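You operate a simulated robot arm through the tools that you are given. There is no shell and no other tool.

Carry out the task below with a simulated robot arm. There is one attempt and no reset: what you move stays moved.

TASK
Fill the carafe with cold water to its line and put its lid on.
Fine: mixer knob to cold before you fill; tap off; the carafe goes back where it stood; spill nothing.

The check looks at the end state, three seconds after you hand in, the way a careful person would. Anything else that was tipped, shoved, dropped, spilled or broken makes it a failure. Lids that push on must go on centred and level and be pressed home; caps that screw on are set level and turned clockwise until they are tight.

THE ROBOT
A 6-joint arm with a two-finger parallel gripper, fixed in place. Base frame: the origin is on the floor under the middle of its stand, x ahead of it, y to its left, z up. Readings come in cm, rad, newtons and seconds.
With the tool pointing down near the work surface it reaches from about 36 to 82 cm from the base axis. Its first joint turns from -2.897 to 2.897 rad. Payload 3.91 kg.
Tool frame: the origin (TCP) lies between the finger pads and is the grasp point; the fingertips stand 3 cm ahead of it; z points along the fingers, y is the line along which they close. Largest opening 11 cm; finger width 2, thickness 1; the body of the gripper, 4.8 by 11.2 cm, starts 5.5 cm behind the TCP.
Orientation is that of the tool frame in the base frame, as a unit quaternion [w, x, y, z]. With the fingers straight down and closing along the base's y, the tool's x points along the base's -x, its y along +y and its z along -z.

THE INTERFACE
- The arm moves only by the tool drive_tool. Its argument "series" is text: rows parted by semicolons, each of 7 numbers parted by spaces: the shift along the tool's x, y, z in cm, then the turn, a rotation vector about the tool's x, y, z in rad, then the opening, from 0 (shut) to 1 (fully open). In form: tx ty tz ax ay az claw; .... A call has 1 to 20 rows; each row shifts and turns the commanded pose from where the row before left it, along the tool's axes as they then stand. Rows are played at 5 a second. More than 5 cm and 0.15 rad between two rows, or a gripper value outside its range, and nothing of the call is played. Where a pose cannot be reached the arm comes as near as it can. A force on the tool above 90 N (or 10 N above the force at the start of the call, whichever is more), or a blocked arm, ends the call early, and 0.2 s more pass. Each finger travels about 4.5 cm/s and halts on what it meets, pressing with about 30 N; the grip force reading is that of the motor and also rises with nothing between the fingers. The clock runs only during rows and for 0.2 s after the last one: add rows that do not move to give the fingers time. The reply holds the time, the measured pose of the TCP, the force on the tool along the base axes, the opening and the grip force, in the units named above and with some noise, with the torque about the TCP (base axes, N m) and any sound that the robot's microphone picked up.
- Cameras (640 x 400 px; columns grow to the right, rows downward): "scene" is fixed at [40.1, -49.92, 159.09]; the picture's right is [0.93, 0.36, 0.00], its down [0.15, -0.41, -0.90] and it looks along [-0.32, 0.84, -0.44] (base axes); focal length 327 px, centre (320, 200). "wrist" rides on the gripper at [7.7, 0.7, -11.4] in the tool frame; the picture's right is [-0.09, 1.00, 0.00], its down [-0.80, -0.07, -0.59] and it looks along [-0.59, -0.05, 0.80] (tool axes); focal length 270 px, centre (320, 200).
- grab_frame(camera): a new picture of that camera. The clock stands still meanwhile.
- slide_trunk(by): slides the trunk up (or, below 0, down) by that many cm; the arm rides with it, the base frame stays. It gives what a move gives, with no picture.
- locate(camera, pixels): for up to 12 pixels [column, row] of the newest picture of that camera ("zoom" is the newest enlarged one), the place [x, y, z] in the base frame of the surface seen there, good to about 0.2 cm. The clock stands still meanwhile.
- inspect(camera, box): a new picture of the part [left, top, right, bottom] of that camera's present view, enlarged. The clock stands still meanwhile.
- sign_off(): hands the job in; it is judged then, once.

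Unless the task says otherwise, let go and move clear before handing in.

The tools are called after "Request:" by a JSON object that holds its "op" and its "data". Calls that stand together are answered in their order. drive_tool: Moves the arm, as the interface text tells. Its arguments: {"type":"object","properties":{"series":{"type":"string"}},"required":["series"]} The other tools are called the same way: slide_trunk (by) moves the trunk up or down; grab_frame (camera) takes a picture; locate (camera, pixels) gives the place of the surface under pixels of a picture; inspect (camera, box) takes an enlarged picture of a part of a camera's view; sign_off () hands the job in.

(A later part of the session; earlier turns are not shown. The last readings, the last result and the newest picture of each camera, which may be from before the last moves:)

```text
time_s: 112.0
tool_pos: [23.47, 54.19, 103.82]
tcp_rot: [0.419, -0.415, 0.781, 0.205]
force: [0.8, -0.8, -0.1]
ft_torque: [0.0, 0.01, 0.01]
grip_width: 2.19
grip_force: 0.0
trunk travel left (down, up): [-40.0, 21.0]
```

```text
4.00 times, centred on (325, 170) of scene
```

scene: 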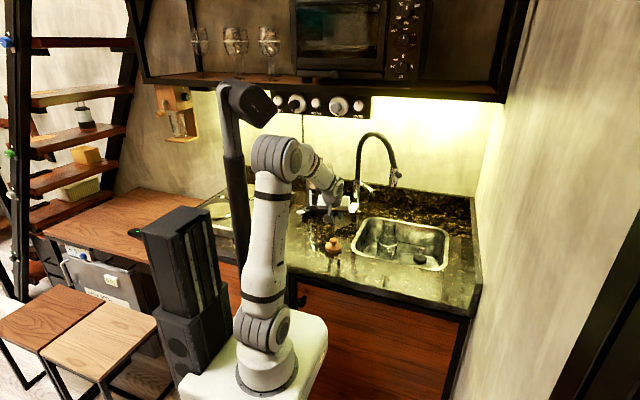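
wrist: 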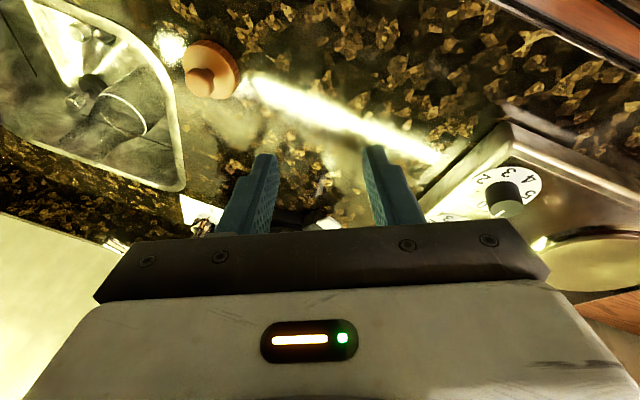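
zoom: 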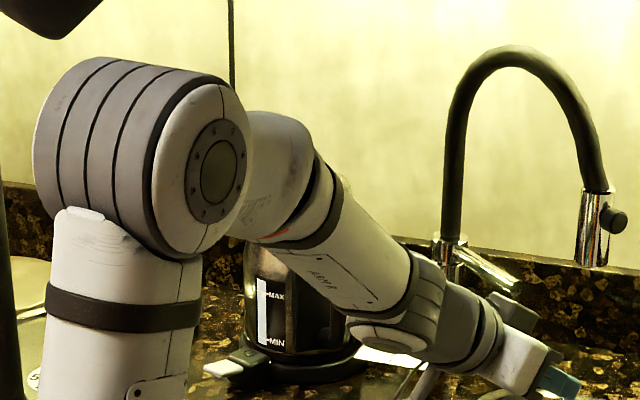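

The label "ARM R" is visible again and no limits were reported. Now I'll pitch down on this side to confirm the wrist is back to normal.

Request:
{"op": "drive_tool", "data": {"series": "0 0 0 0 0.122 0 0.2; 0 0 0 0 0.122 0 0.2; 0 0 0 0 0.122 0 0.2; 0 0 0 0 0.122 0 0.2; 0 0 0 0 0.122 0 0.2; 0 0 0 0 0 0 0.2"}}

Request:
{"op": "drive_tool", "data": {"series": "0 0 0 -0.069 0 -0.11 0.2; 0 0 0 -0.069 0 -0.11 0.2; 0 0 0 -0.069 0 -0.11 0.2; 0 0 0 0 0 0 0.2"}}

Request:
{"op": "inspect", "data": {"camera": "scene", "box": [230, 100, 420, 240]}}

```text
time_s: 113.4
tool_pos: [22.43, 54.22, 102.8]
tcp_rot: [0.184, -0.454, 0.87, 0.061]
force: [-0.4, -0.5, -0.6]
ft_torque: [0.0, 0.0, 0.02]
grip_width: 2.22
grip_force: 0.1
out of reach, approached as far as the arm can: row 5
trunk travel left (down, up): [-40.0, 21.0]
```

```text
time_s: 114.4
tool_pos: [18.57, 53.87, 99.96]
tcp_rot: [0.195, -0.55, 0.808, 0.08]
force: [0.3, 0.0, 0.1]
ft_torque: [0.0, -0.01, 0.01]
grip_width: 2.2
grip_force: 0.1
out of reach, approached as far as the arm can: row 1, 2, 3
trunk travel left (down, up): [-40.0, 21.0]
```

```text
2.86 times, centred on (325, 170) of scene
```

zoom: 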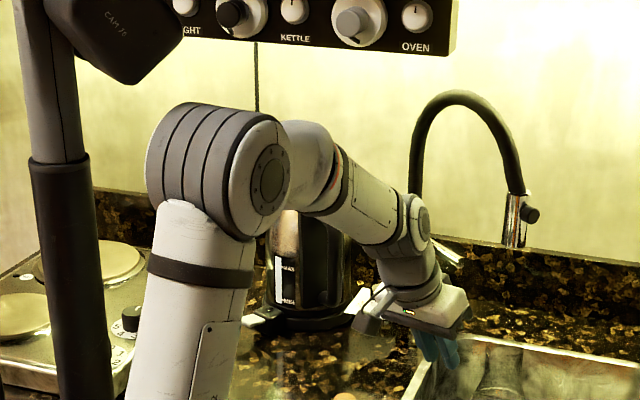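

The roll joint just spun round during the crossing, so it's still flipped. The original flip came from sliding sideways past the straight direction with a fixed tool direction, so I'll mirror that: first set heading 60°, 40° down on the right side of the forearm.

Request:
{"op": "drive_tool", "data": {"series": "-0.42 1.02 -0.70 0.0026 -0.1123 0.0391 0.2; -0.42 1.02 -0.70 0.0026 -0.1123 0.0391 0.2; -0.42 1.02 -0.70 0.0026 -0.1123 0.0391 0.2; -0.42 1.02 -0.70 0.0026 -0.1123 0.0391 0.2; 0 0 0 0 0 0 0.2"}}

```text
time_s: 115.6
tool_pos: [15.19, 55.41, 102.82]
tcp_rot: [0.366, -0.449, 0.788, 0.209]
force: [0.1, -0.5, -0.3]
ft_torque: [0.04, 0.0, 0.0]
grip_width: 2.2
grip_force: 0.0
trunk travel left (down, up): [-40.0, 21.0]
```

Ready on the right side of the forearm with no limits. Now I'll translate right along an arc with a fixed tool direction, so the forearm line passes just above the tool's.

Request:
{"op": "drive_tool", "data": {"series": "-0.73 -4.45 0.86 0 0 0 0.2; -0.73 -4.45 0.86 0 0 0 0.2; -0.145 -4.4 0.17 0 0 0 0.2; -0.145 -4.4 0.17 0 0 0 0.2; 0.535 -4.68 -0.64 0 0 0 0.2; 0.535 -4.68 -0.64 0 0 0 0.2; 1.1 -4.09 -1.3 0 0 0 0.2; 1.1 -4.09 -1.3 0 0 0 0.2; 0 0 0 0 0 0 0.2"}}

Request:
{"op": "inspect", "data": {"camera": "scene", "box": [230, 100, 450, 260]}}

```text
time_s: 117.6
tool_pos: [43.93, 35.6, 102.7]
tcp_rot: [0.365, -0.452, 0.786, 0.21]
force: [0.1, 0.6, -0.2]
ft_torque: [0.02, 0.0, 0.01]
grip_width: 2.17
grip_force: 0.0
trunk travel left (down, up): [-40.0, 21.0]
```

```text
2.50 times, centred on (340, 180) of scene
```

zoom: 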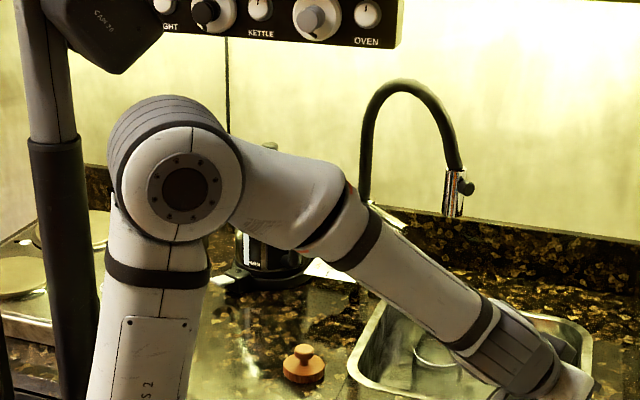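

It passed with no limits flagged. Now testing: pitch down and turn back into the arm's plane.

Request:
{"op": "drive_tool", "data": {"series": "0 0 0 0 0.13 0 0.2; 0 0 0 0 0.13 0 0.2; 0 0 0 0 0.13 0 0.2; 0 0 0 0.06 0 0.12 0.2; 0 0 0 0.06 0 0.12 0.2; 0 0 0 0.06 0 0.12 0.2; 0 0 0 0 0 0 0.2"}}

Request:
{"op": "inspect", "data": {"camera": "scene", "box": [230, 100, 450, 260]}}

```text
time_s: 119.2
tool_pos: [44.08, 35.84, 102.79]
tcp_rot: [0.224, -0.307, 0.922, 0.079]
force: [1.2, -0.1, 0.4]
ft_torque: [-0.01, 0.02, 0.0]
grip_width: 2.22
grip_force: 0.1
trunk travel left (down, up): [-40.0, 21.0]
```

```text
2.50 times, centred on (340, 180) of scene
```

zoom: 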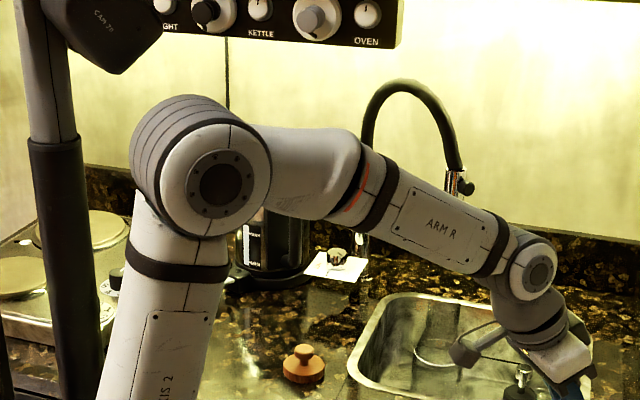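

"ARM R" reads upright again and there are no limits: the wrist is back to normal. From now on I'll keep the tool clearly bent downward from the forearm. I'll go back toward the tap's front at (13.5,60,108), turning the heading with the arm as I go.

Request:
{"op": "drive_tool", "data": {"series": "0.159 3.644 -1.253 -0.0597 0 -0.1156 0.1; -0.262 3.708 -1.036 -0.0597 0 -0.1156 0; -0.693 3.705 -0.813 -0.0597 0 -0.1156 0; -1.118 3.643 -0.594 0 0 0 0; -1.118 3.643 -0.594 0 0 0 0; -0.324 3.38 0.167 -0.0459 0 -0.0889 0; -0.62 3.328 0.32 -0.0459 0 -0.0889 0; -0.915 3.242 0.472 -0.0459 0 -0.0889 0; -1.197 3.123 0.618 0 0 0 0; -1.197 3.123 0.618 0 0 0 0; -1.197 3.123 0.618 0 0 0 0; 0 0 0 0 0 0 0"}}

Request:
{"op": "inspect", "data": {"camera": "scene", "box": [230, 100, 450, 260]}}

```text
time_s: 121.8
tool_pos: [13.55, 60.25, 108.2]
tcp_rot: [0.186, -0.601, 0.763, 0.15]
force: [0.2, 0.1, 0.3]
ft_torque: [0.02, -0.01, -0.04]
grip_width: 0.0
grip_force: 29.4
trunk travel left (down, up): [-40.0, 21.0]
```

```text
2.50 times, centred on (340, 180) of scene
```

zoom: 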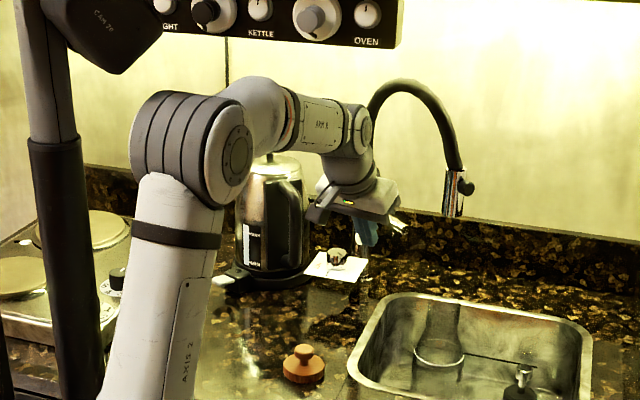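

I'm in position at (13.6,60.3,108.2). I'll tilt slightly more, carry the closed fingertips over the lever (clearing it by about 1 cm), and stop just behind it.

Request:
{"op": "drive_tool", "data": {"series": "0 0 0 0 -0.09 0 0; 0 0 0 0 -0.09 0 0; -2.99 -0.04 2.335 0 0 0 0; -2.99 -0.04 2.335 0 0 0 0; -2.99 -0.04 2.335 0 0 0 0; 0 0 0 0 0 0 0"}}

Request:
{"op": "inspect", "data": {"camera": "scene", "box": [320, 140, 420, 220]}}

Request:
{"op": "grab_frame", "data": {"camera": "wrist"}}

```text
time_s: 123.2
tool_pos: [16.74, 71.36, 108.03]
tcp_rot: [0.255, -0.585, 0.743, 0.203]
force: [0.8, 0.6, -0.6]
ft_torque: [0.0, -0.01, -0.03]
grip_width: 0.01
grip_force: 30.2
trunk travel left (down, up): [-40.0, 21.0]
```

```text
5.00 times, centred on (370, 180) of scene
```

zoom: 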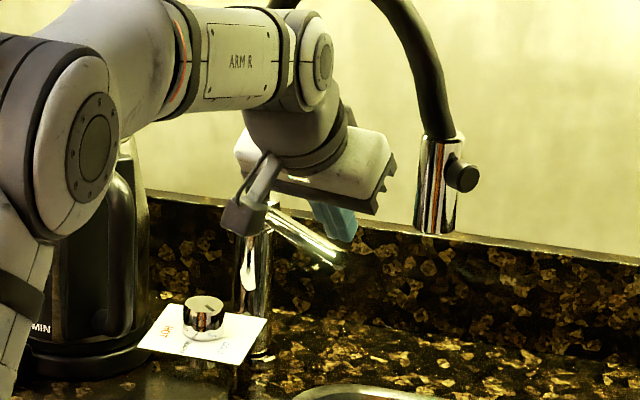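

```text
taken
```

wrist: 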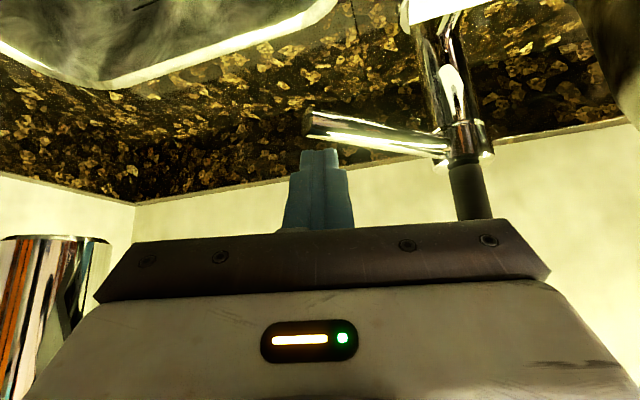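

The fingertips are just above the lever near its tip. I'll move to just behind it, shifted a little toward its base, and look before lowering.

Request:
{"op": "drive_tool", "data": {"series": "-1.67 0.67 1.19 0 0 0 0; -1.67 0.67 1.19 0 0 0 0; 0 0 0 0 0 0 0"}}

Request:
{"op": "grab_frame", "data": {"camera": "wrist"}}

Request:
{"op": "inspect", "data": {"camera": "scene", "box": [320, 140, 420, 220]}}

```text
time_s: 124.0
tool_pos: [16.21, 75.63, 108.21]
tcp_rot: [0.255, -0.584, 0.744, 0.202]
force: [0.0, -0.5, 0.2]
ft_torque: [-0.01, 0.01, -0.04]
grip_width: 0.0
grip_force: 29.9
trunk travel left (down, up): [-40.0, 21.0]
```

```text
taken
```

wrist: 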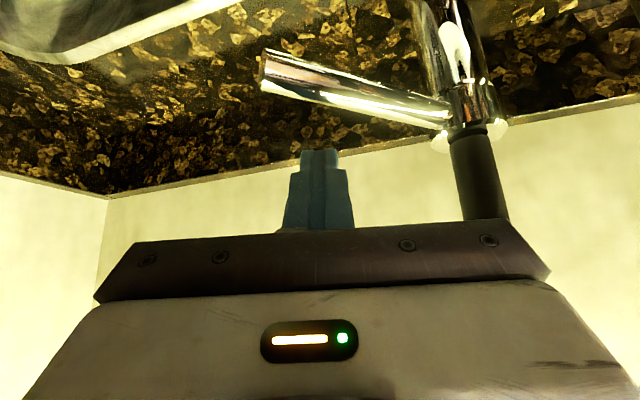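

```text
5.00 times, centred on (370, 180) of scene
```

zoom: 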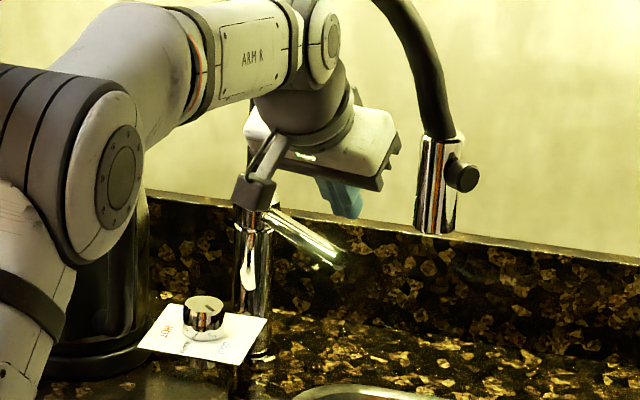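

The fingertips are now behind the lever with nothing touching. I'll lower 4 cm and then draw gently toward the front.

Request:
{"op": "drive_tool", "data": {"series": "1.23 0 1.575 0 0 0 0; 1.23 0 1.575 0 0 0 0; 0 0 0 0 0 0 0"}}

Request:
{"op": "grab_frame", "data": {"camera": "wrist"}}

```text
time_s: 124.8
tool_pos: [16.32, 75.55, 104.44]
tcp_rot: [0.255, -0.584, 0.743, 0.203]
force: [0.9, -0.1, 0.0]
ft_torque: [0.02, -0.04, -0.01]
grip_width: 0.0
grip_force: 30.1
trunk travel left (down, up): [-40.0, 21.0]
```

```text
taken
```

wrist: 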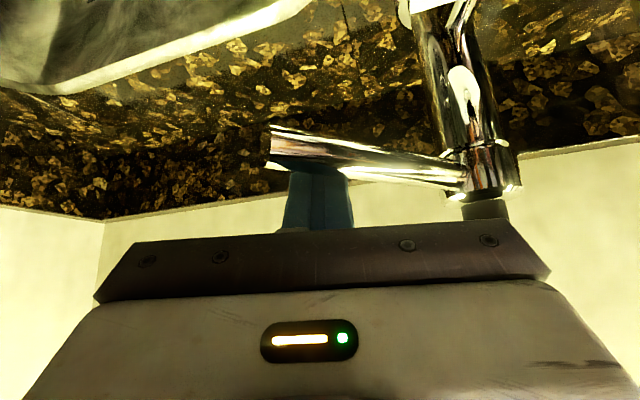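

The lever now lies in front of the fingers. I'll pull toward the front in small steps and watch the force.

Request:
{"op": "drive_tool", "data": {"series": "0.347 0.2375 -0.27 0 0 0 0; 0 0 0 0 0 0 0"}}

Request:
{"op": "drive_tool", "data": {"series": "0.347 0.2375 -0.27 0 0 0 0; 0 0 0 0 0 0 0"}}

Request:
{"op": "drive_tool", "data": {"series": "0.208 0.1425 -0.162 0 0 0 0; 0 0 0 0 0 0 0"}}

```text
time_s: 125.4
tool_pos: [15.8, 75.45, 104.39]
tcp_rot: [0.254, -0.584, 0.744, 0.202]
force: [0.1, 0.3, -0.2]
ft_torque: [0.03, 0.03, 0.02]
grip_width: 0.0
grip_force: 29.9
trunk travel left (down, up): [-40.0, 21.0]
```

```text
time_s: 126.0
tool_pos: [15.63, 74.96, 104.43]
tcp_rot: [0.255, -0.584, 0.743, 0.204]
force: [-0.1, 0.2, -0.2]
ft_torque: [0.01, -0.02, 0.02]
grip_width: 0.0
grip_force: 30.2
trunk travel left (down, up): [-40.0, 21.0]
```

```text
time_s: 126.6
tool_pos: [15.37, 74.79, 104.4]
tcp_rot: [0.255, -0.584, 0.743, 0.203]
force: [0.0, -0.1, -0.8]
ft_torque: [0.0, -0.04, 0.0]
grip_width: 0.0
grip_force: 30.2
trunk travel left (down, up): [-40.0, 21.0]
```

Request:
{"op": "drive_tool", "data": {"series": "0.208 0.1425 -0.162 0 0 0 0; 0 0 0 0 0 0 0"}}

Request:
{"op": "drive_tool", "data": {"series": "0.208 0.1425 -0.162 0 0 0 0; 0 0 0 0 0 0 0"}}

Request:
{"op": "grab_frame", "data": {"camera": "wrist"}}

```text
time_s: 127.2
tool_pos: [15.26, 74.66, 104.37]
tcp_rot: [0.254, -0.585, 0.743, 0.204]
force: [0.3, 0.6, 0.5]
ft_torque: [-0.01, -0.01, 0.0]
grip_width: 0.0
grip_force: 30.5
trunk travel left (down, up): [-40.0, 21.0]
```

```text
time_s: 127.8
tool_pos: [14.96, 74.42, 104.47]
tcp_rot: [0.254, -0.584, 0.743, 0.203]
force: [0.2, -0.3, 0.1]
ft_torque: [-0.01, 0.0, -0.02]
grip_width: 0.0
grip_force: 30.1
trunk travel left (down, up): [-40.0, 21.0]
```

```text
taken
```

wrist: 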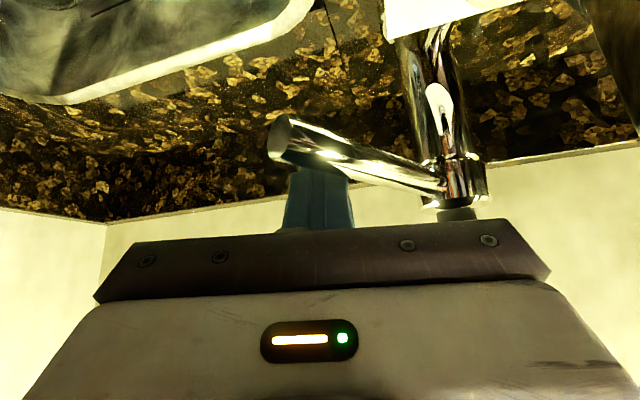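

I've drawn back 1.9 cm without force; the lever may already be swinging. I'll check the tap and the spout.

Request:
{"op": "inspect", "data": {"camera": "scene", "box": [320, 140, 440, 260]}}

Request:
{"op": "locate", "data": {"camera": "wrist", "pixels": [[283, 135], [310, 145], [350, 160], [400, 172], [430, 180], [455, 185]]}}

```text
3.33 times, centred on (380, 200) of scene
```

zoom: 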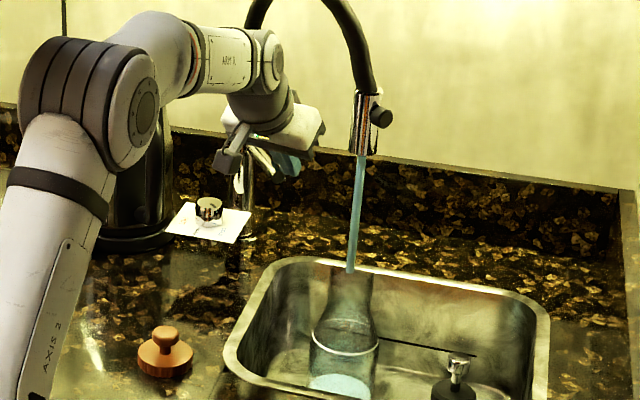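

```text
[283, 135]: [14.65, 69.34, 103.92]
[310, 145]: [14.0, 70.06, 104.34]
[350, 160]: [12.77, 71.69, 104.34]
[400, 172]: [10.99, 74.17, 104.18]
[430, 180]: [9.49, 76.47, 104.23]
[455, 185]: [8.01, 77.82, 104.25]
```

Water is running from the spout into the carafe, so pulling the lever toward the front opens the tap. The clock stands still while I look; I'll check the water level now.

Request:
{"op": "inspect", "data": {"camera": "scene", "box": [370, 210, 410, 270]}}

Request:
{"op": "locate", "data": {"camera": "zoom", "pixels": [[320, 200], [320, 280], [320, 240], [260, 220], [380, 220], [320, 340]]}}

```text
6.67 times, centred on (390, 240) of scene
```

zoom: 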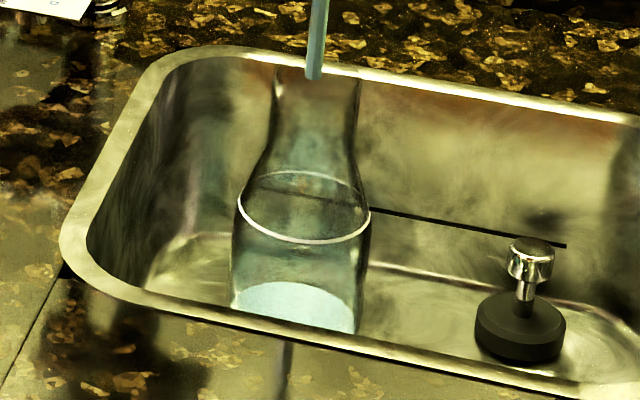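

```text
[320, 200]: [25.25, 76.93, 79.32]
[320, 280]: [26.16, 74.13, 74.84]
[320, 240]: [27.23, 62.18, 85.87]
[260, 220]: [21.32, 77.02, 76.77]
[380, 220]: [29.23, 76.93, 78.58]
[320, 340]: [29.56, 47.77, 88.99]
```

The water is about a third of the way to the line and rising fast, so I'll close now: lift the fingers over the lever, come down in front of it, and push it back toward its off position.

Request:
{"op": "drive_tool", "data": {"series": "-2.09 0 -2.68 0 0 0 0; 2.73 1.70 -2.13 0 0 0 0; 2.73 1.70 -2.13 0 0 0 0; 2.09 0 2.68 0 0 0 0; -0.634 -0.593 0.495 0 0 0 0; -0.634 -0.593 0.495 0 0 0 0; -0.634 -0.593 0.495 0 0 0 0"}}

Request:
{"op": "inspect", "data": {"camera": "scene", "box": [320, 140, 440, 260]}}

Request:
{"op": "grab_frame", "data": {"camera": "wrist"}}

```text
time_s: 129.4
tool_pos: [12.39, 70.47, 104.37]
tcp_rot: [0.254, -0.583, 0.744, 0.203]
force: [-0.7, 0.4, 0.6]
ft_torque: [-0.01, -0.02, 0.02]
grip_width: 0.02
grip_force: 30.0
trunk travel left (down, up): [-40.0, 21.0]
```

```text
3.33 times, centred on (380, 200) of scene
```

zoom: 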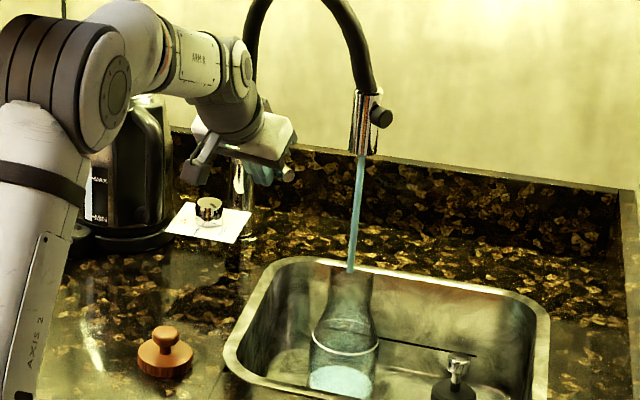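

```text
taken
```

wrist: 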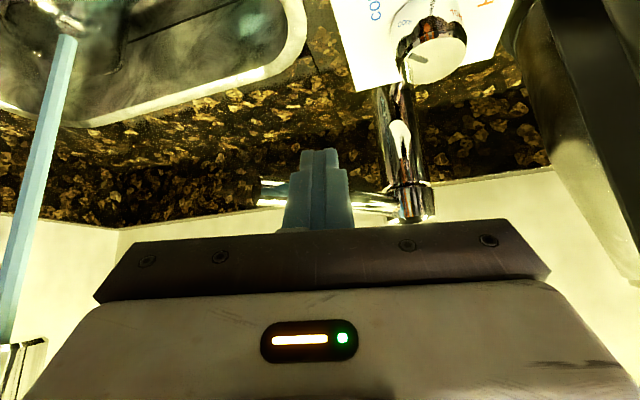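

Still running, and the level has risen only a little. I'll measure the level to get the filling rate.

Request:
{"op": "inspect", "data": {"camera": "scene", "box": [370, 210, 410, 270]}}

Request:
{"op": "inspect", "data": {"camera": "wrist", "box": [240, 130, 460, 250]}}

```text
6.67 times, centred on (390, 240) of scene
```

zoom: 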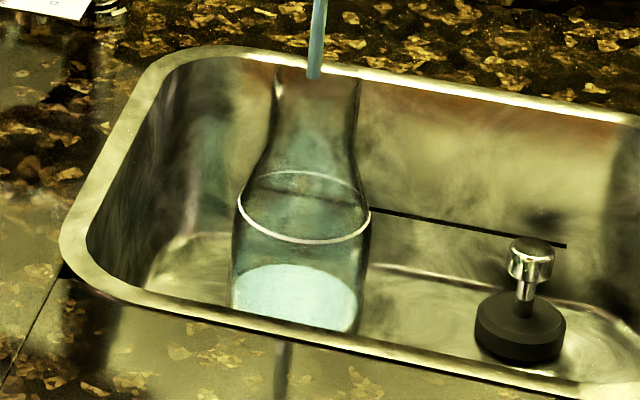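

```text
2.91 times, centred on (350, 190) of wrist
```

zoom: 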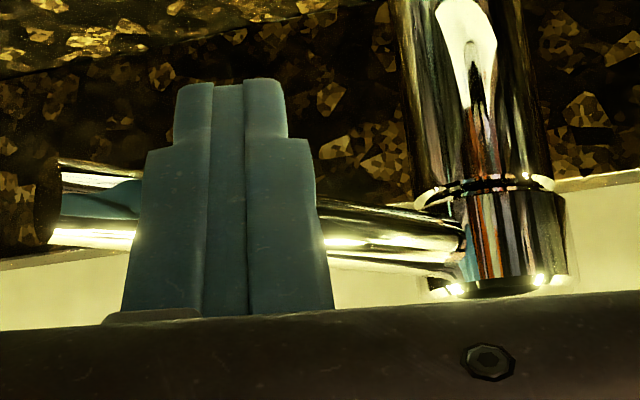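

Level rises about 0.7 cm/s, with about 5.8 cm still to go (≈8.5 s). The fingers are in place in front of the lever, ready to close. I'll wait 3 s and look again.

Request:
{"op": "drive_tool", "data": {"series": "0 0 0 0 0 0 0; 0 0 0 0 0 0 0; 0 0 0 0 0 0 0; 0 0 0 0 0 0 0; 0 0 0 0 0 0 0; 0 0 0 0 0 0 0; 0 0 0 0 0 0 0; 0 0 0 0 0 0 0; 0 0 0 0 0 0 0; 0 0 0 0 0 0 0; 0 0 0 0 0 0 0; 0 0 0 0 0 0 0; 0 0 0 0 0 0 0; 0 0 0 0 0 0 0"}}

Request:
{"op": "inspect", "data": {"camera": "scene", "box": [370, 210, 410, 270]}}

```text
time_s: 132.4
tool_pos: [12.5, 70.48, 104.37]
tcp_rot: [0.254, -0.585, 0.743, 0.203]
force: [0.8, -0.5, 0.2]
ft_torque: [-0.04, 0.0, 0.03]
grip_width: 0.02
grip_force: 30.3
trunk travel left (down, up): [-40.0, 21.0]
```

```text
6.67 times, centred on (390, 240) of scene
```

zoom: 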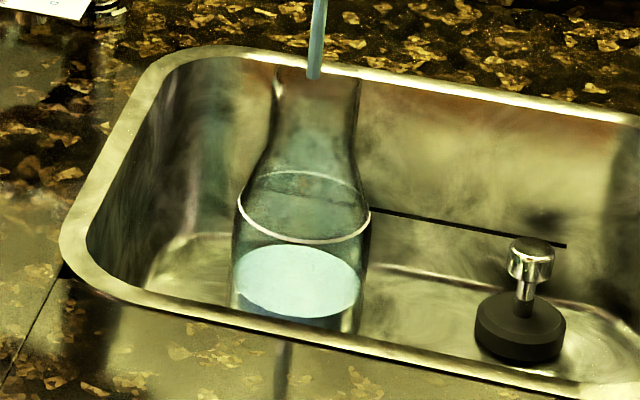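

Steady rise: about 6.3 px/s in this view, and 73 px remain to the line (≈11.5 s). I'll wait 4 s more.

Request:
{"op": "drive_tool", "data": {"series": "0 0 0 0 0 0 0; 0 0 0 0 0 0 0; 0 0 0 0 0 0 0; 0 0 0 0 0 0 0; 0 0 0 0 0 0 0; 0 0 0 0 0 0 0; 0 0 0 0 0 0 0; 0 0 0 0 0 0 0; 0 0 0 0 0 0 0; 0 0 0 0 0 0 0; 0 0 0 0 0 0 0; 0 0 0 0 0 0 0; 0 0 0 0 0 0 0; 0 0 0 0 0 0 0; 0 0 0 0 0 0 0; 0 0 0 0 0 0 0; 0 0 0 0 0 0 0; 0 0 0 0 0 0 0; 0 0 0 0 0 0 0"}}

Request:
{"op": "inspect", "data": {"camera": "scene", "box": [370, 210, 410, 270]}}

```text
time_s: 136.4
tool_pos: [12.33, 70.46, 104.31]
tcp_rot: [0.254, -0.584, 0.743, 0.204]
force: [-0.3, 0.4, -0.7]
ft_torque: [0.02, 0.0, -0.01]
grip_width: 0.01
grip_force: 30.4
trunk travel left (down, up): [-40.0, 21.0]
```

```text
6.67 times, centred on (390, 240) of scene
```

zoom: 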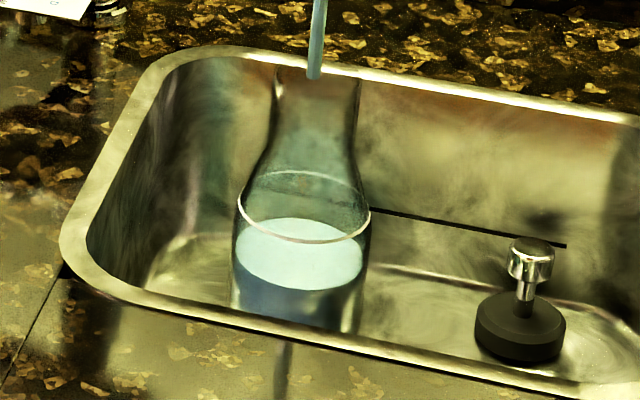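

46 px remain (≈6.9 s). I'll wait another 4 s, then time the closing push.

Request:
{"op": "drive_tool", "data": {"series": "0 0 0 0 0 0 0; 0 0 0 0 0 0 0; 0 0 0 0 0 0 0; 0 0 0 0 0 0 0; 0 0 0 0 0 0 0; 0 0 0 0 0 0 0; 0 0 0 0 0 0 0; 0 0 0 0 0 0 0; 0 0 0 0 0 0 0; 0 0 0 0 0 0 0; 0 0 0 0 0 0 0; 0 0 0 0 0 0 0; 0 0 0 0 0 0 0; 0 0 0 0 0 0 0; 0 0 0 0 0 0 0; 0 0 0 0 0 0 0; 0 0 0 0 0 0 0; 0 0 0 0 0 0 0; 0 0 0 0 0 0 0"}}

Request:
{"op": "inspect", "data": {"camera": "scene", "box": [370, 210, 410, 270]}}

Request:
{"op": "inspect", "data": {"camera": "scene", "box": [380, 230, 400, 252]}}

Request:
{"op": "inspect", "data": {"camera": "wrist", "box": [240, 130, 460, 250]}}

```text
time_s: 140.4
tool_pos: [12.5, 70.49, 104.35]
tcp_rot: [0.254, -0.584, 0.743, 0.203]
force: [-0.6, -0.1, 0.4]
ft_torque: [0.01, 0.0, -0.03]
grip_width: 0.01
grip_force: 30.5
trunk travel left (down, up): [-40.0, 21.0]
```

```text
6.67 times, centred on (390, 240) of scene
```

zoom: 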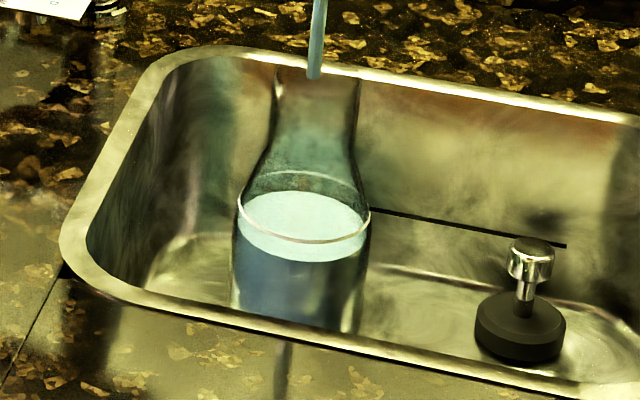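

```text
16.00 times, centred on (390, 241) of scene
```

zoom: 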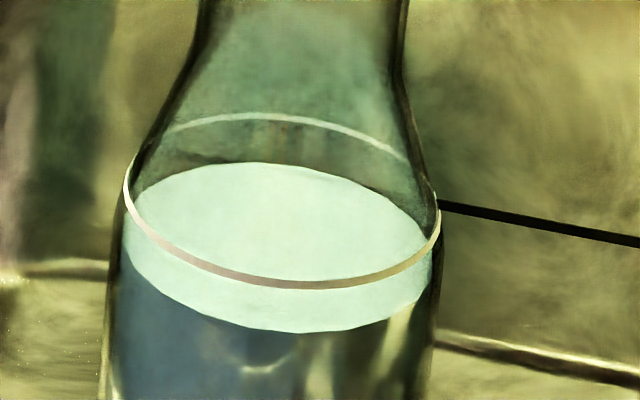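

```text
2.91 times, centred on (350, 190) of wrist
```

zoom: 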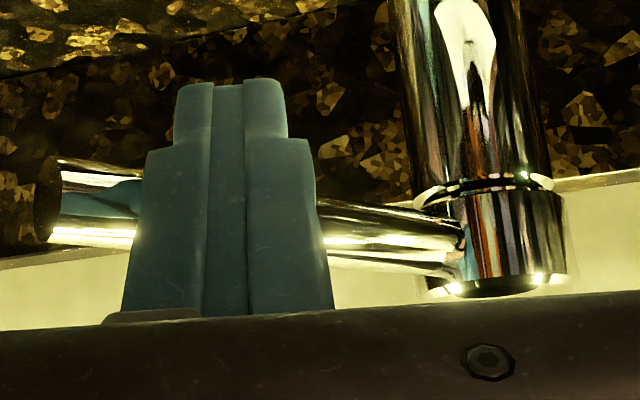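

19 px remain at this scale (≈2.8 s). I'll wait 1.6 s, then push the lever partway back to slow the flow, and check.

Request:
{"op": "drive_tool", "data": {"series": "0 0 0 0 0 0 0; 0 0 0 0 0 0 0; 0 0 0 0 0 0 0; 0 0 0 0 0 0 0; 0 0 0 0 0 0 0; 0 0 0 0 0 0 0; 0 0 0 0 0 0 0; -0.444 -0.415 0.3465 0 0 0 0; -0.444 -0.415 0.3465 0 0 0 0"}}

Request:
{"op": "inspect", "data": {"camera": "scene", "box": [380, 230, 400, 252]}}

Request:
{"op": "inspect", "data": {"camera": "scene", "box": [320, 140, 440, 260]}}

```text
time_s: 142.4
tool_pos: [13.35, 71.28, 104.44]
tcp_rot: [0.255, -0.584, 0.743, 0.203]
force: [0.1, 1.0, 0.3]
ft_torque: [0.01, 0.0, 0.01]
grip_width: 0.0
grip_force: 30.1
trunk travel left (down, up): [-40.0, 21.0]
```

```text
16.00 times, centred on (390, 241) of scene
```

zoom: 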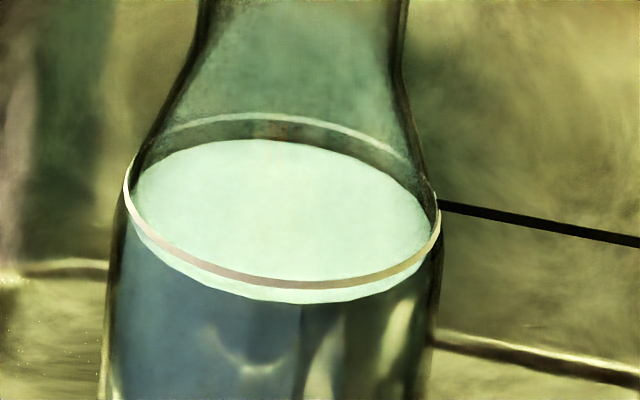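

```text
3.33 times, centred on (380, 200) of scene
```

zoom: 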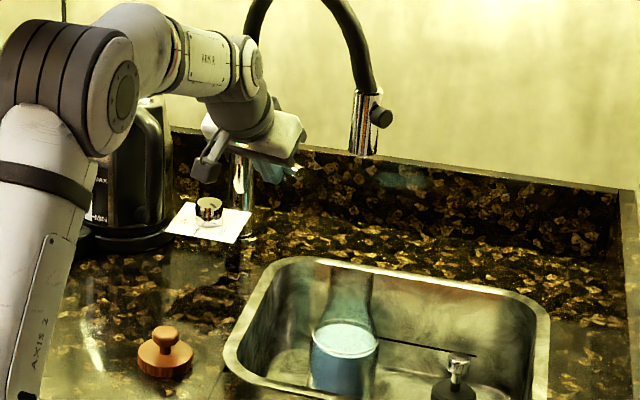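

The stream has stopped. The water is still about 0.6 cm below the line (water ellipse 139–303 against ring 115–287), so I'll want a short top-up. First I'll see where the lever stands.

Request:
{"op": "grab_frame", "data": {"camera": "wrist"}}

Request:
{"op": "inspect", "data": {"camera": "wrist", "box": [220, 100, 480, 250]}}

Request:
{"op": "inspect", "data": {"camera": "scene", "box": [350, 165, 410, 215]}}

```text
taken
```

wrist: 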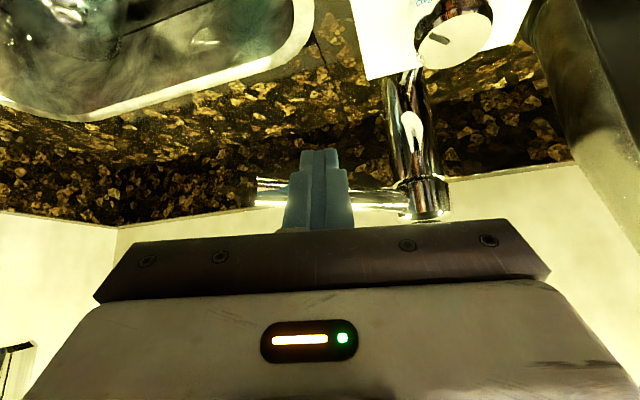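

```text
2.46 times, centred on (350, 175) of wrist
```

zoom: 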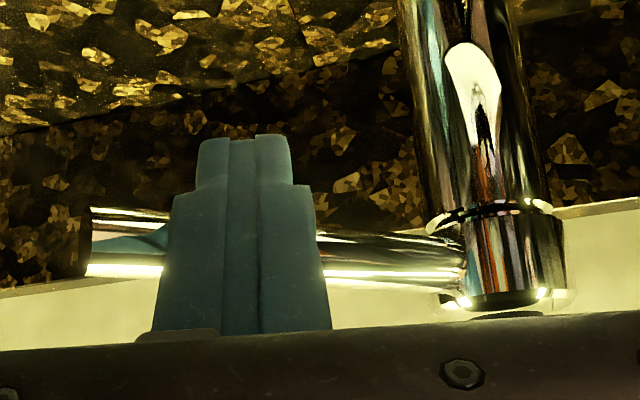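

```text
8.00 times, centred on (380, 190) of scene
```

zoom: 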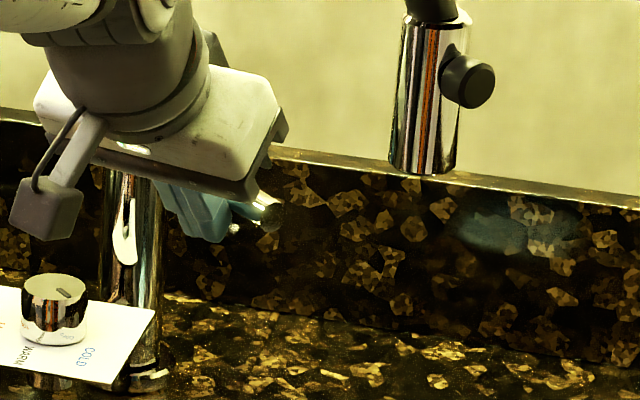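

Request:
{"op": "locate", "data": {"camera": "wrist", "pixels": [[260, 195], [268, 190], [275, 200], [362, 195], [380, 200], [395, 205], [420, 200]]}}

```text
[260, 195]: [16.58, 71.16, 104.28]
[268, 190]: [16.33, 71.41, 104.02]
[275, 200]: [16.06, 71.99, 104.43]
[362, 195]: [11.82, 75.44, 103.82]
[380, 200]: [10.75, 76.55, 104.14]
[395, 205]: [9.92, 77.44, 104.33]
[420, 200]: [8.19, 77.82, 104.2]
```

The lever is at -42.6°, practically its off position (-41°). For a controlled top-up I'll straddle the lever with open fingers (one behind, one in front), so I can open and close it without crossing over. First rise, open to 5 cm and turn 30°.

Request:
{"op": "drive_tool", "data": {"series": "-1.23 0 -1.575 0 0 0 0.1; -1.23 0 -1.575 0 0 -0.13 0.45; 0 0 0 0 0 -0.13 0.45; 0 0 0 0 0 -0.13 0.45; 0 0 0 0 0 -0.13 0.45; 0 0 0 0 0 0 0.45"}}

Request:
{"op": "grab_frame", "data": {"camera": "wrist"}}

Request:
{"op": "inspect", "data": {"camera": "scene", "box": [320, 140, 440, 260]}}

```text
time_s: 143.0
tool_pos: [12.59, 70.7, 105.03]
tcp_rot: [0.24, -0.625, 0.723, 0.172]
force: [-24.6, -12.5, -13.2]
ft_torque: [-0.39, 0.75, 0.04]
grip_width: 3.0
grip_force: 0.1
trunk travel left (down, up): [-40.0, 21.0]
stopped in row 2: the force on the tool passed its limit at 102 N (the readings are from after the stop); the commanded pose is now the measured one
```

```text
taken
```

wrist: 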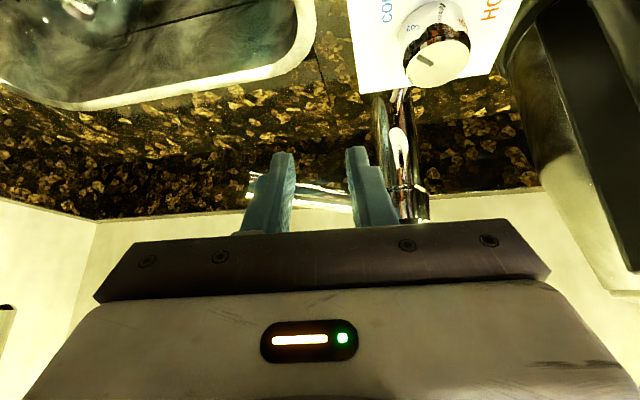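

```text
3.33 times, centred on (380, 200) of scene
```

zoom: 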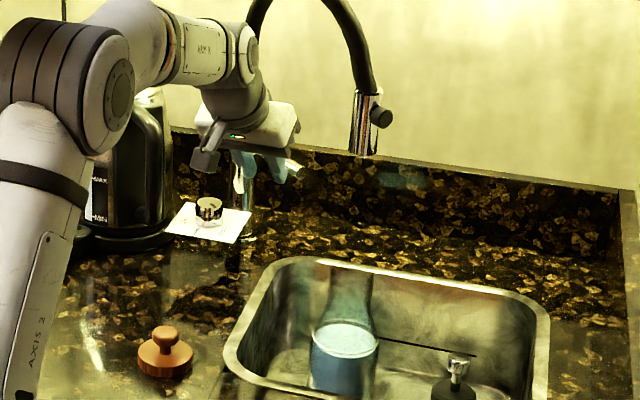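

I opened the fingers before they were clear and one pressed against the lever (stopped at 102 N). The stream is still off and nothing looks displaced. I'll back straight away from the lever first, then rise.

Request:
{"op": "drive_tool", "data": {"series": "1.03 0.805 -0.75 0 0 0 0.27; 0 0 0 0 0 0 0.27"}}

Request:
{"op": "drive_tool", "data": {"series": "-1.12 -0.1 -1.65 0 0 0 0.27; -1.12 -0.1 -1.65 0 0 0 0.27; 0 0 0 0 0 0 0.27"}}

Request:
{"op": "grab_frame", "data": {"camera": "wrist"}}

Request:
{"op": "locate", "data": {"camera": "wrist", "pixels": [[260, 110], [275, 120], [300, 130], [340, 150], [370, 160], [390, 170], [240, 100]]}}

```text
time_s: 143.6
tool_pos: [12.08, 69.46, 105.49]
tcp_rot: [0.245, -0.622, 0.723, 0.175]
force: [0.1, -0.5, -0.2]
ft_torque: [0.03, -0.01, 0.02]
grip_width: 2.97
grip_force: 0.0
trunk travel left (down, up): [-40.0, 21.0]
```

```text
time_s: 144.4
tool_pos: [11.98, 69.48, 109.29]
tcp_rot: [0.245, -0.622, 0.723, 0.174]
force: [0.2, -0.1, 0.0]
ft_torque: [-0.01, 0.0, 0.02]
grip_width: 2.96
grip_force: 0.1
trunk travel left (down, up): [-40.0, 21.0]
```

```text
taken
```

wrist: 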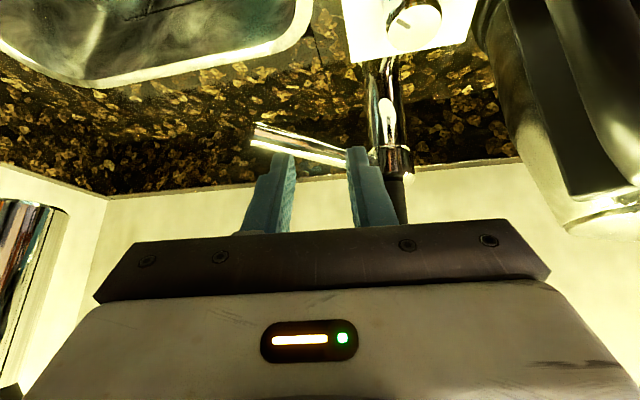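

```text
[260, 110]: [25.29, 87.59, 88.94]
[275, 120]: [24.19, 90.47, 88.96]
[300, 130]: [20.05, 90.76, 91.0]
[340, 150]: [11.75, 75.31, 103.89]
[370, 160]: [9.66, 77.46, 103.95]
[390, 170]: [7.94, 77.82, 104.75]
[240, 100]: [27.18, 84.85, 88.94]
```

The fingers are free and the lever looks unchanged. Here at z=109 I'm clear above it, so now I'll turn 27° and open to 5 cm, then move over the lever.

Request:
{"op": "drive_tool", "data": {"series": "0 0 0 0 0 -0.118 0.3; 0 0 0 0 0 -0.118 0.4; 0 0 0 0 0 -0.118 0.45; 0 0 0 0 0 -0.118 0.45; -1.49 -1.45 1.605 0 0 0 0.45; -1.49 -1.45 1.605 0 0 0 0.45; 0 0 0 0 0 0 0.45"}}

Request:
{"op": "grab_frame", "data": {"camera": "wrist"}}

Request:
{"op": "inspect", "data": {"camera": "scene", "box": [320, 140, 440, 260]}}

```text
time_s: 146.0
tool_pos: [14.27, 74.46, 109.11]
tcp_rot: [-0.278, 0.774, -0.558, -0.112]
force: [0.0, -0.4, 0.2]
ft_torque: [0.02, -0.02, 0.0]
grip_width: 4.95
grip_force: 0.0
trunk travel left (down, up): [-40.0, 21.0]
```

```text
taken
```

wrist: 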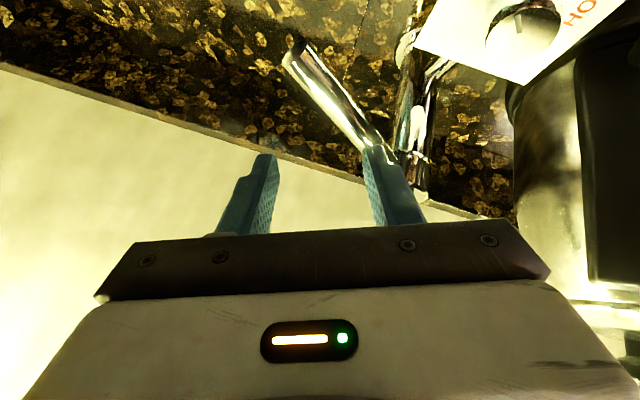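

```text
3.33 times, centred on (380, 200) of scene
```

zoom: 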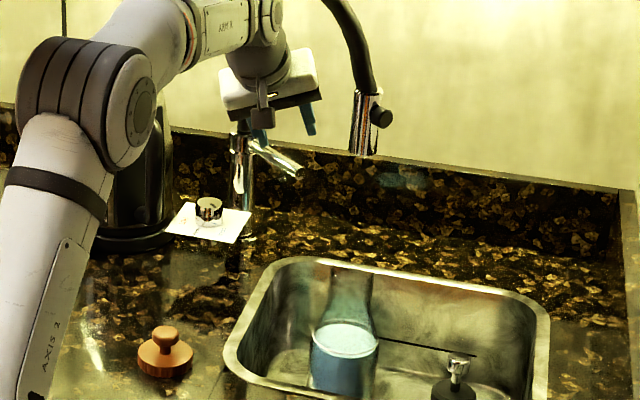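

The lever (290,60→380,160) runs between the two fingers. I'll lower 5 cm to straddle it, watching for contact.

Request:
{"op": "drive_tool", "data": {"series": "0.73 0.46 1.23 0 0 0 0.45; 0.73 0.46 1.23 0 0 0 0.45; 0 0 0 0 0 0 0.45"}}

Request:
{"op": "grab_frame", "data": {"camera": "wrist"}}

```text
time_s: 146.8
tool_pos: [14.14, 74.37, 105.42]
tcp_rot: [-0.275, 0.775, -0.558, -0.11]
force: [-5.2, -4.3, -6.3]
ft_torque: [-0.37, -0.06, 0.2]
grip_width: 5.15
grip_force: 2.8
trunk travel left (down, up): [-40.0, 21.0]
```

```text
taken
```

wrist: 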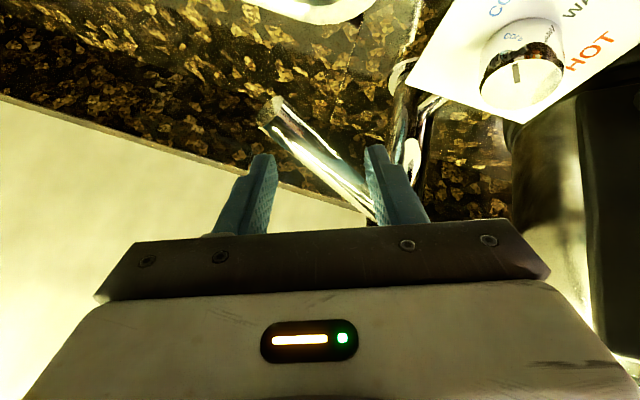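

The front (right) finger is just touching the lever (about 9 N). I'll shift 0.8 cm toward that side, then finish lowering.

Request:
{"op": "drive_tool", "data": {"series": "0 0.8 0 0 0 0 0.45; 0 0 0 0 0 0 0.45"}}

Request:
{"op": "drive_tool", "data": {"series": "0.6 0.39 1.02 0 0 0 0.45; 0 0 0 0 0 0 0.45"}}

Request:
{"op": "grab_frame", "data": {"camera": "wrist"}}

```text
time_s: 147.4
tool_pos: [13.37, 74.26, 105.72]
tcp_rot: [-0.278, 0.774, -0.557, -0.114]
force: [-0.3, -0.7, -0.3]
ft_torque: [0.02, 0.04, 0.0]
grip_width: 4.95
grip_force: 0.0
trunk travel left (down, up): [-40.0, 21.0]
```

```text
time_s: 148.0
tool_pos: [13.29, 74.26, 104.41]
tcp_rot: [-0.278, 0.774, -0.557, -0.114]
force: [0.4, 0.5, 1.0]
ft_torque: [0.01, 0.0, 0.0]
grip_width: 4.95
grip_force: 0.1
trunk travel left (down, up): [-40.0, 21.0]
```

```text
taken
```

wrist: 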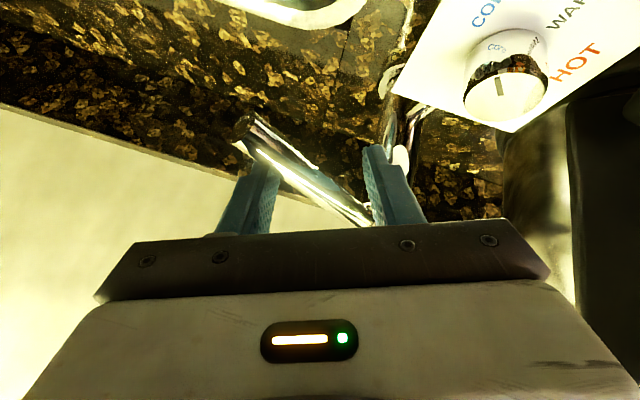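

The rear finger is behind the lever and the front finger in front of it. I'll pull toward the front in 0.5 cm steps until the stream starts.

Request:
{"op": "drive_tool", "data": {"series": "0.186 0.389 -0.254 0 0 0 0.45"}}

Request:
{"op": "drive_tool", "data": {"series": "0.186 0.389 -0.254 0 0 0 0.45"}}

Request:
{"op": "inspect", "data": {"camera": "scene", "box": [320, 140, 440, 260]}}

Request:
{"op": "grab_frame", "data": {"camera": "wrist"}}

```text
time_s: 148.4
tool_pos: [13.08, 73.91, 104.52]
tcp_rot: [-0.278, 0.774, -0.557, -0.113]
force: [-0.3, -0.1, 0.8]
ft_torque: [0.0, -0.01, 0.03]
grip_width: 4.94
grip_force: 0.1
trunk travel left (down, up): [-40.0, 21.0]
```

```text
time_s: 148.8
tool_pos: [12.71, 73.36, 104.57]
tcp_rot: [-0.278, 0.775, -0.556, -0.114]
force: [-0.5, 0.7, -0.2]
ft_torque: [-0.01, 0.02, 0.0]
grip_width: 4.97
grip_force: 0.1
trunk travel left (down, up): [-40.0, 21.0]
```

```text
3.33 times, centred on (380, 200) of scene
```

zoom: 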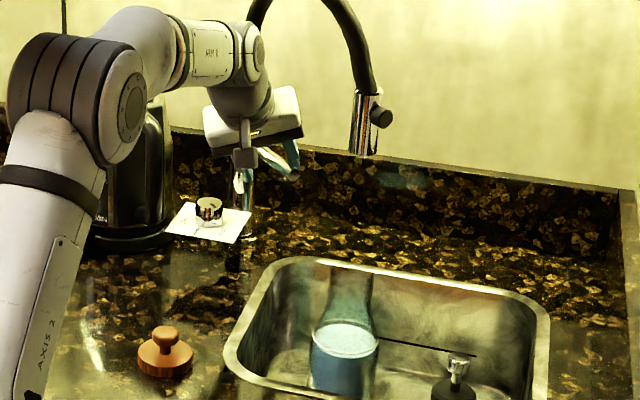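

```text
taken
```

wrist: 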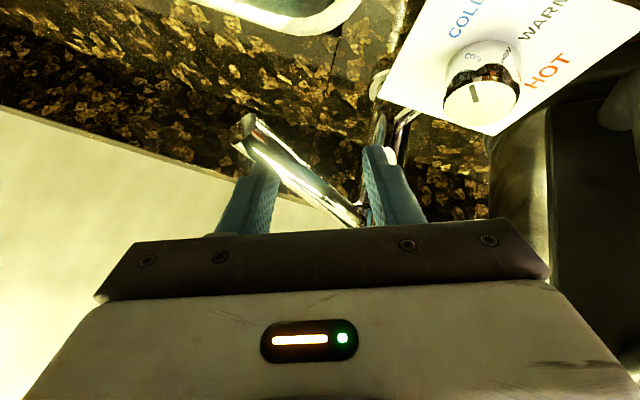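

Request:
{"op": "locate", "data": {"camera": "wrist", "pixels": [[248, 125], [270, 140], [300, 170], [330, 195], [350, 212]]}}

Request:
{"op": "inspect", "data": {"camera": "scene", "box": [380, 230, 400, 252]}}

```text
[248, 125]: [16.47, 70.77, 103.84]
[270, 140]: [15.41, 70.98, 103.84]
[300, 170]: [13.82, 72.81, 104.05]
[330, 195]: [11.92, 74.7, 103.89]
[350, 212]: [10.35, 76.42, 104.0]
```

```text
16.00 times, centred on (390, 241) of scene
```

zoom: 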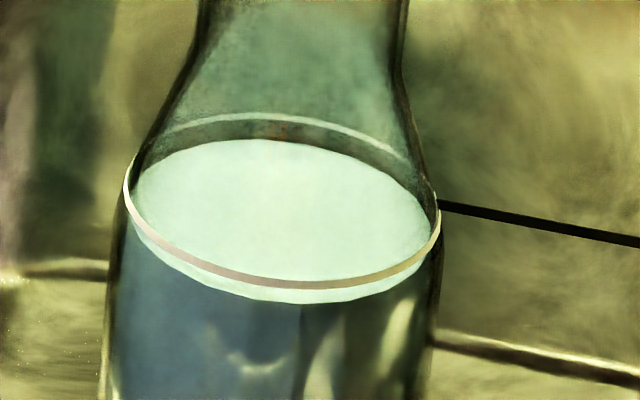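

The lever is at about -47° (6° open) and no water yet; the level is unchanged. I'll pull a little further.

Request:
{"op": "drive_tool", "data": {"series": "0.148 0.311 -0.203 0 0 0 0.45"}}

Request:
{"op": "inspect", "data": {"camera": "scene", "box": [320, 140, 440, 260]}}

```text
time_s: 149.2
tool_pos: [12.3, 73.03, 104.49]
tcp_rot: [-0.279, 0.774, -0.557, -0.114]
force: [0.4, 0.2, 0.7]
ft_torque: [0.0, 0.03, -0.01]
grip_width: 4.93
grip_force: 0.0
trunk travel left (down, up): [-40.0, 21.0]
```

```text
3.33 times, centred on (380, 200) of scene
```

zoom: 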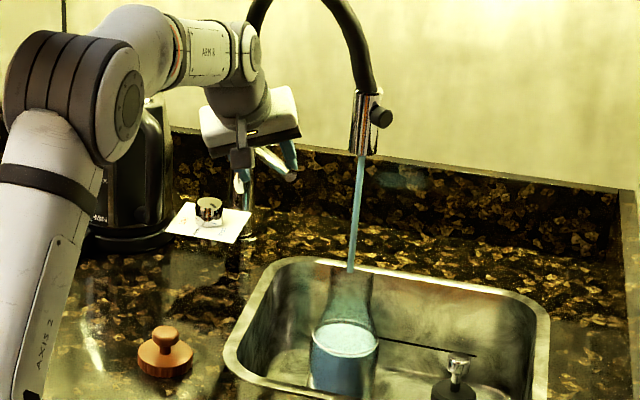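

The stream is running again. I'll read the level, then let it run briefly.

Request:
{"op": "inspect", "data": {"camera": "scene", "box": [380, 230, 400, 252]}}

Request:
{"op": "drive_tool", "data": {"series": "0 0 0 0 0 0 0.45; 0 0 0 0 0 0 0.45"}}

Request:
{"op": "inspect", "data": {"camera": "scene", "box": [380, 230, 400, 252]}}

```text
16.00 times, centred on (390, 241) of scene
```

zoom: 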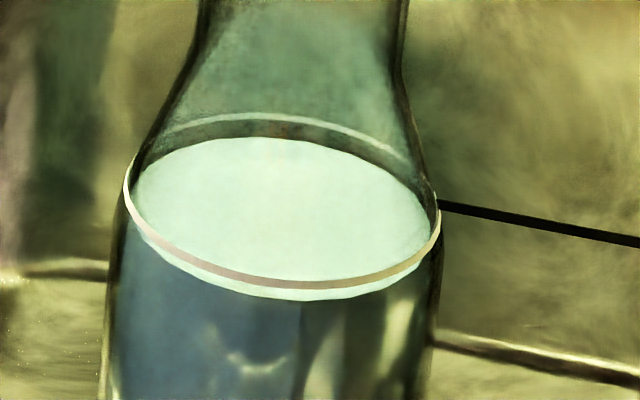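

```text
time_s: 149.8
tool_pos: [12.4, 73.1, 104.41]
tcp_rot: [-0.278, 0.774, -0.557, -0.113]
force: [-0.9, -0.4, 0.0]
ft_torque: [0.0, 0.03, -0.01]
grip_width: 4.97
grip_force: 0.1
trunk travel left (down, up): [-40.0, 21.0]
```

```text
16.00 times, centred on (390, 241) of scene
```

zoom: 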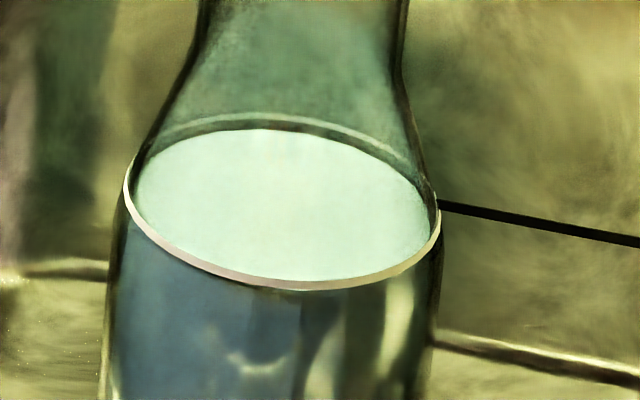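

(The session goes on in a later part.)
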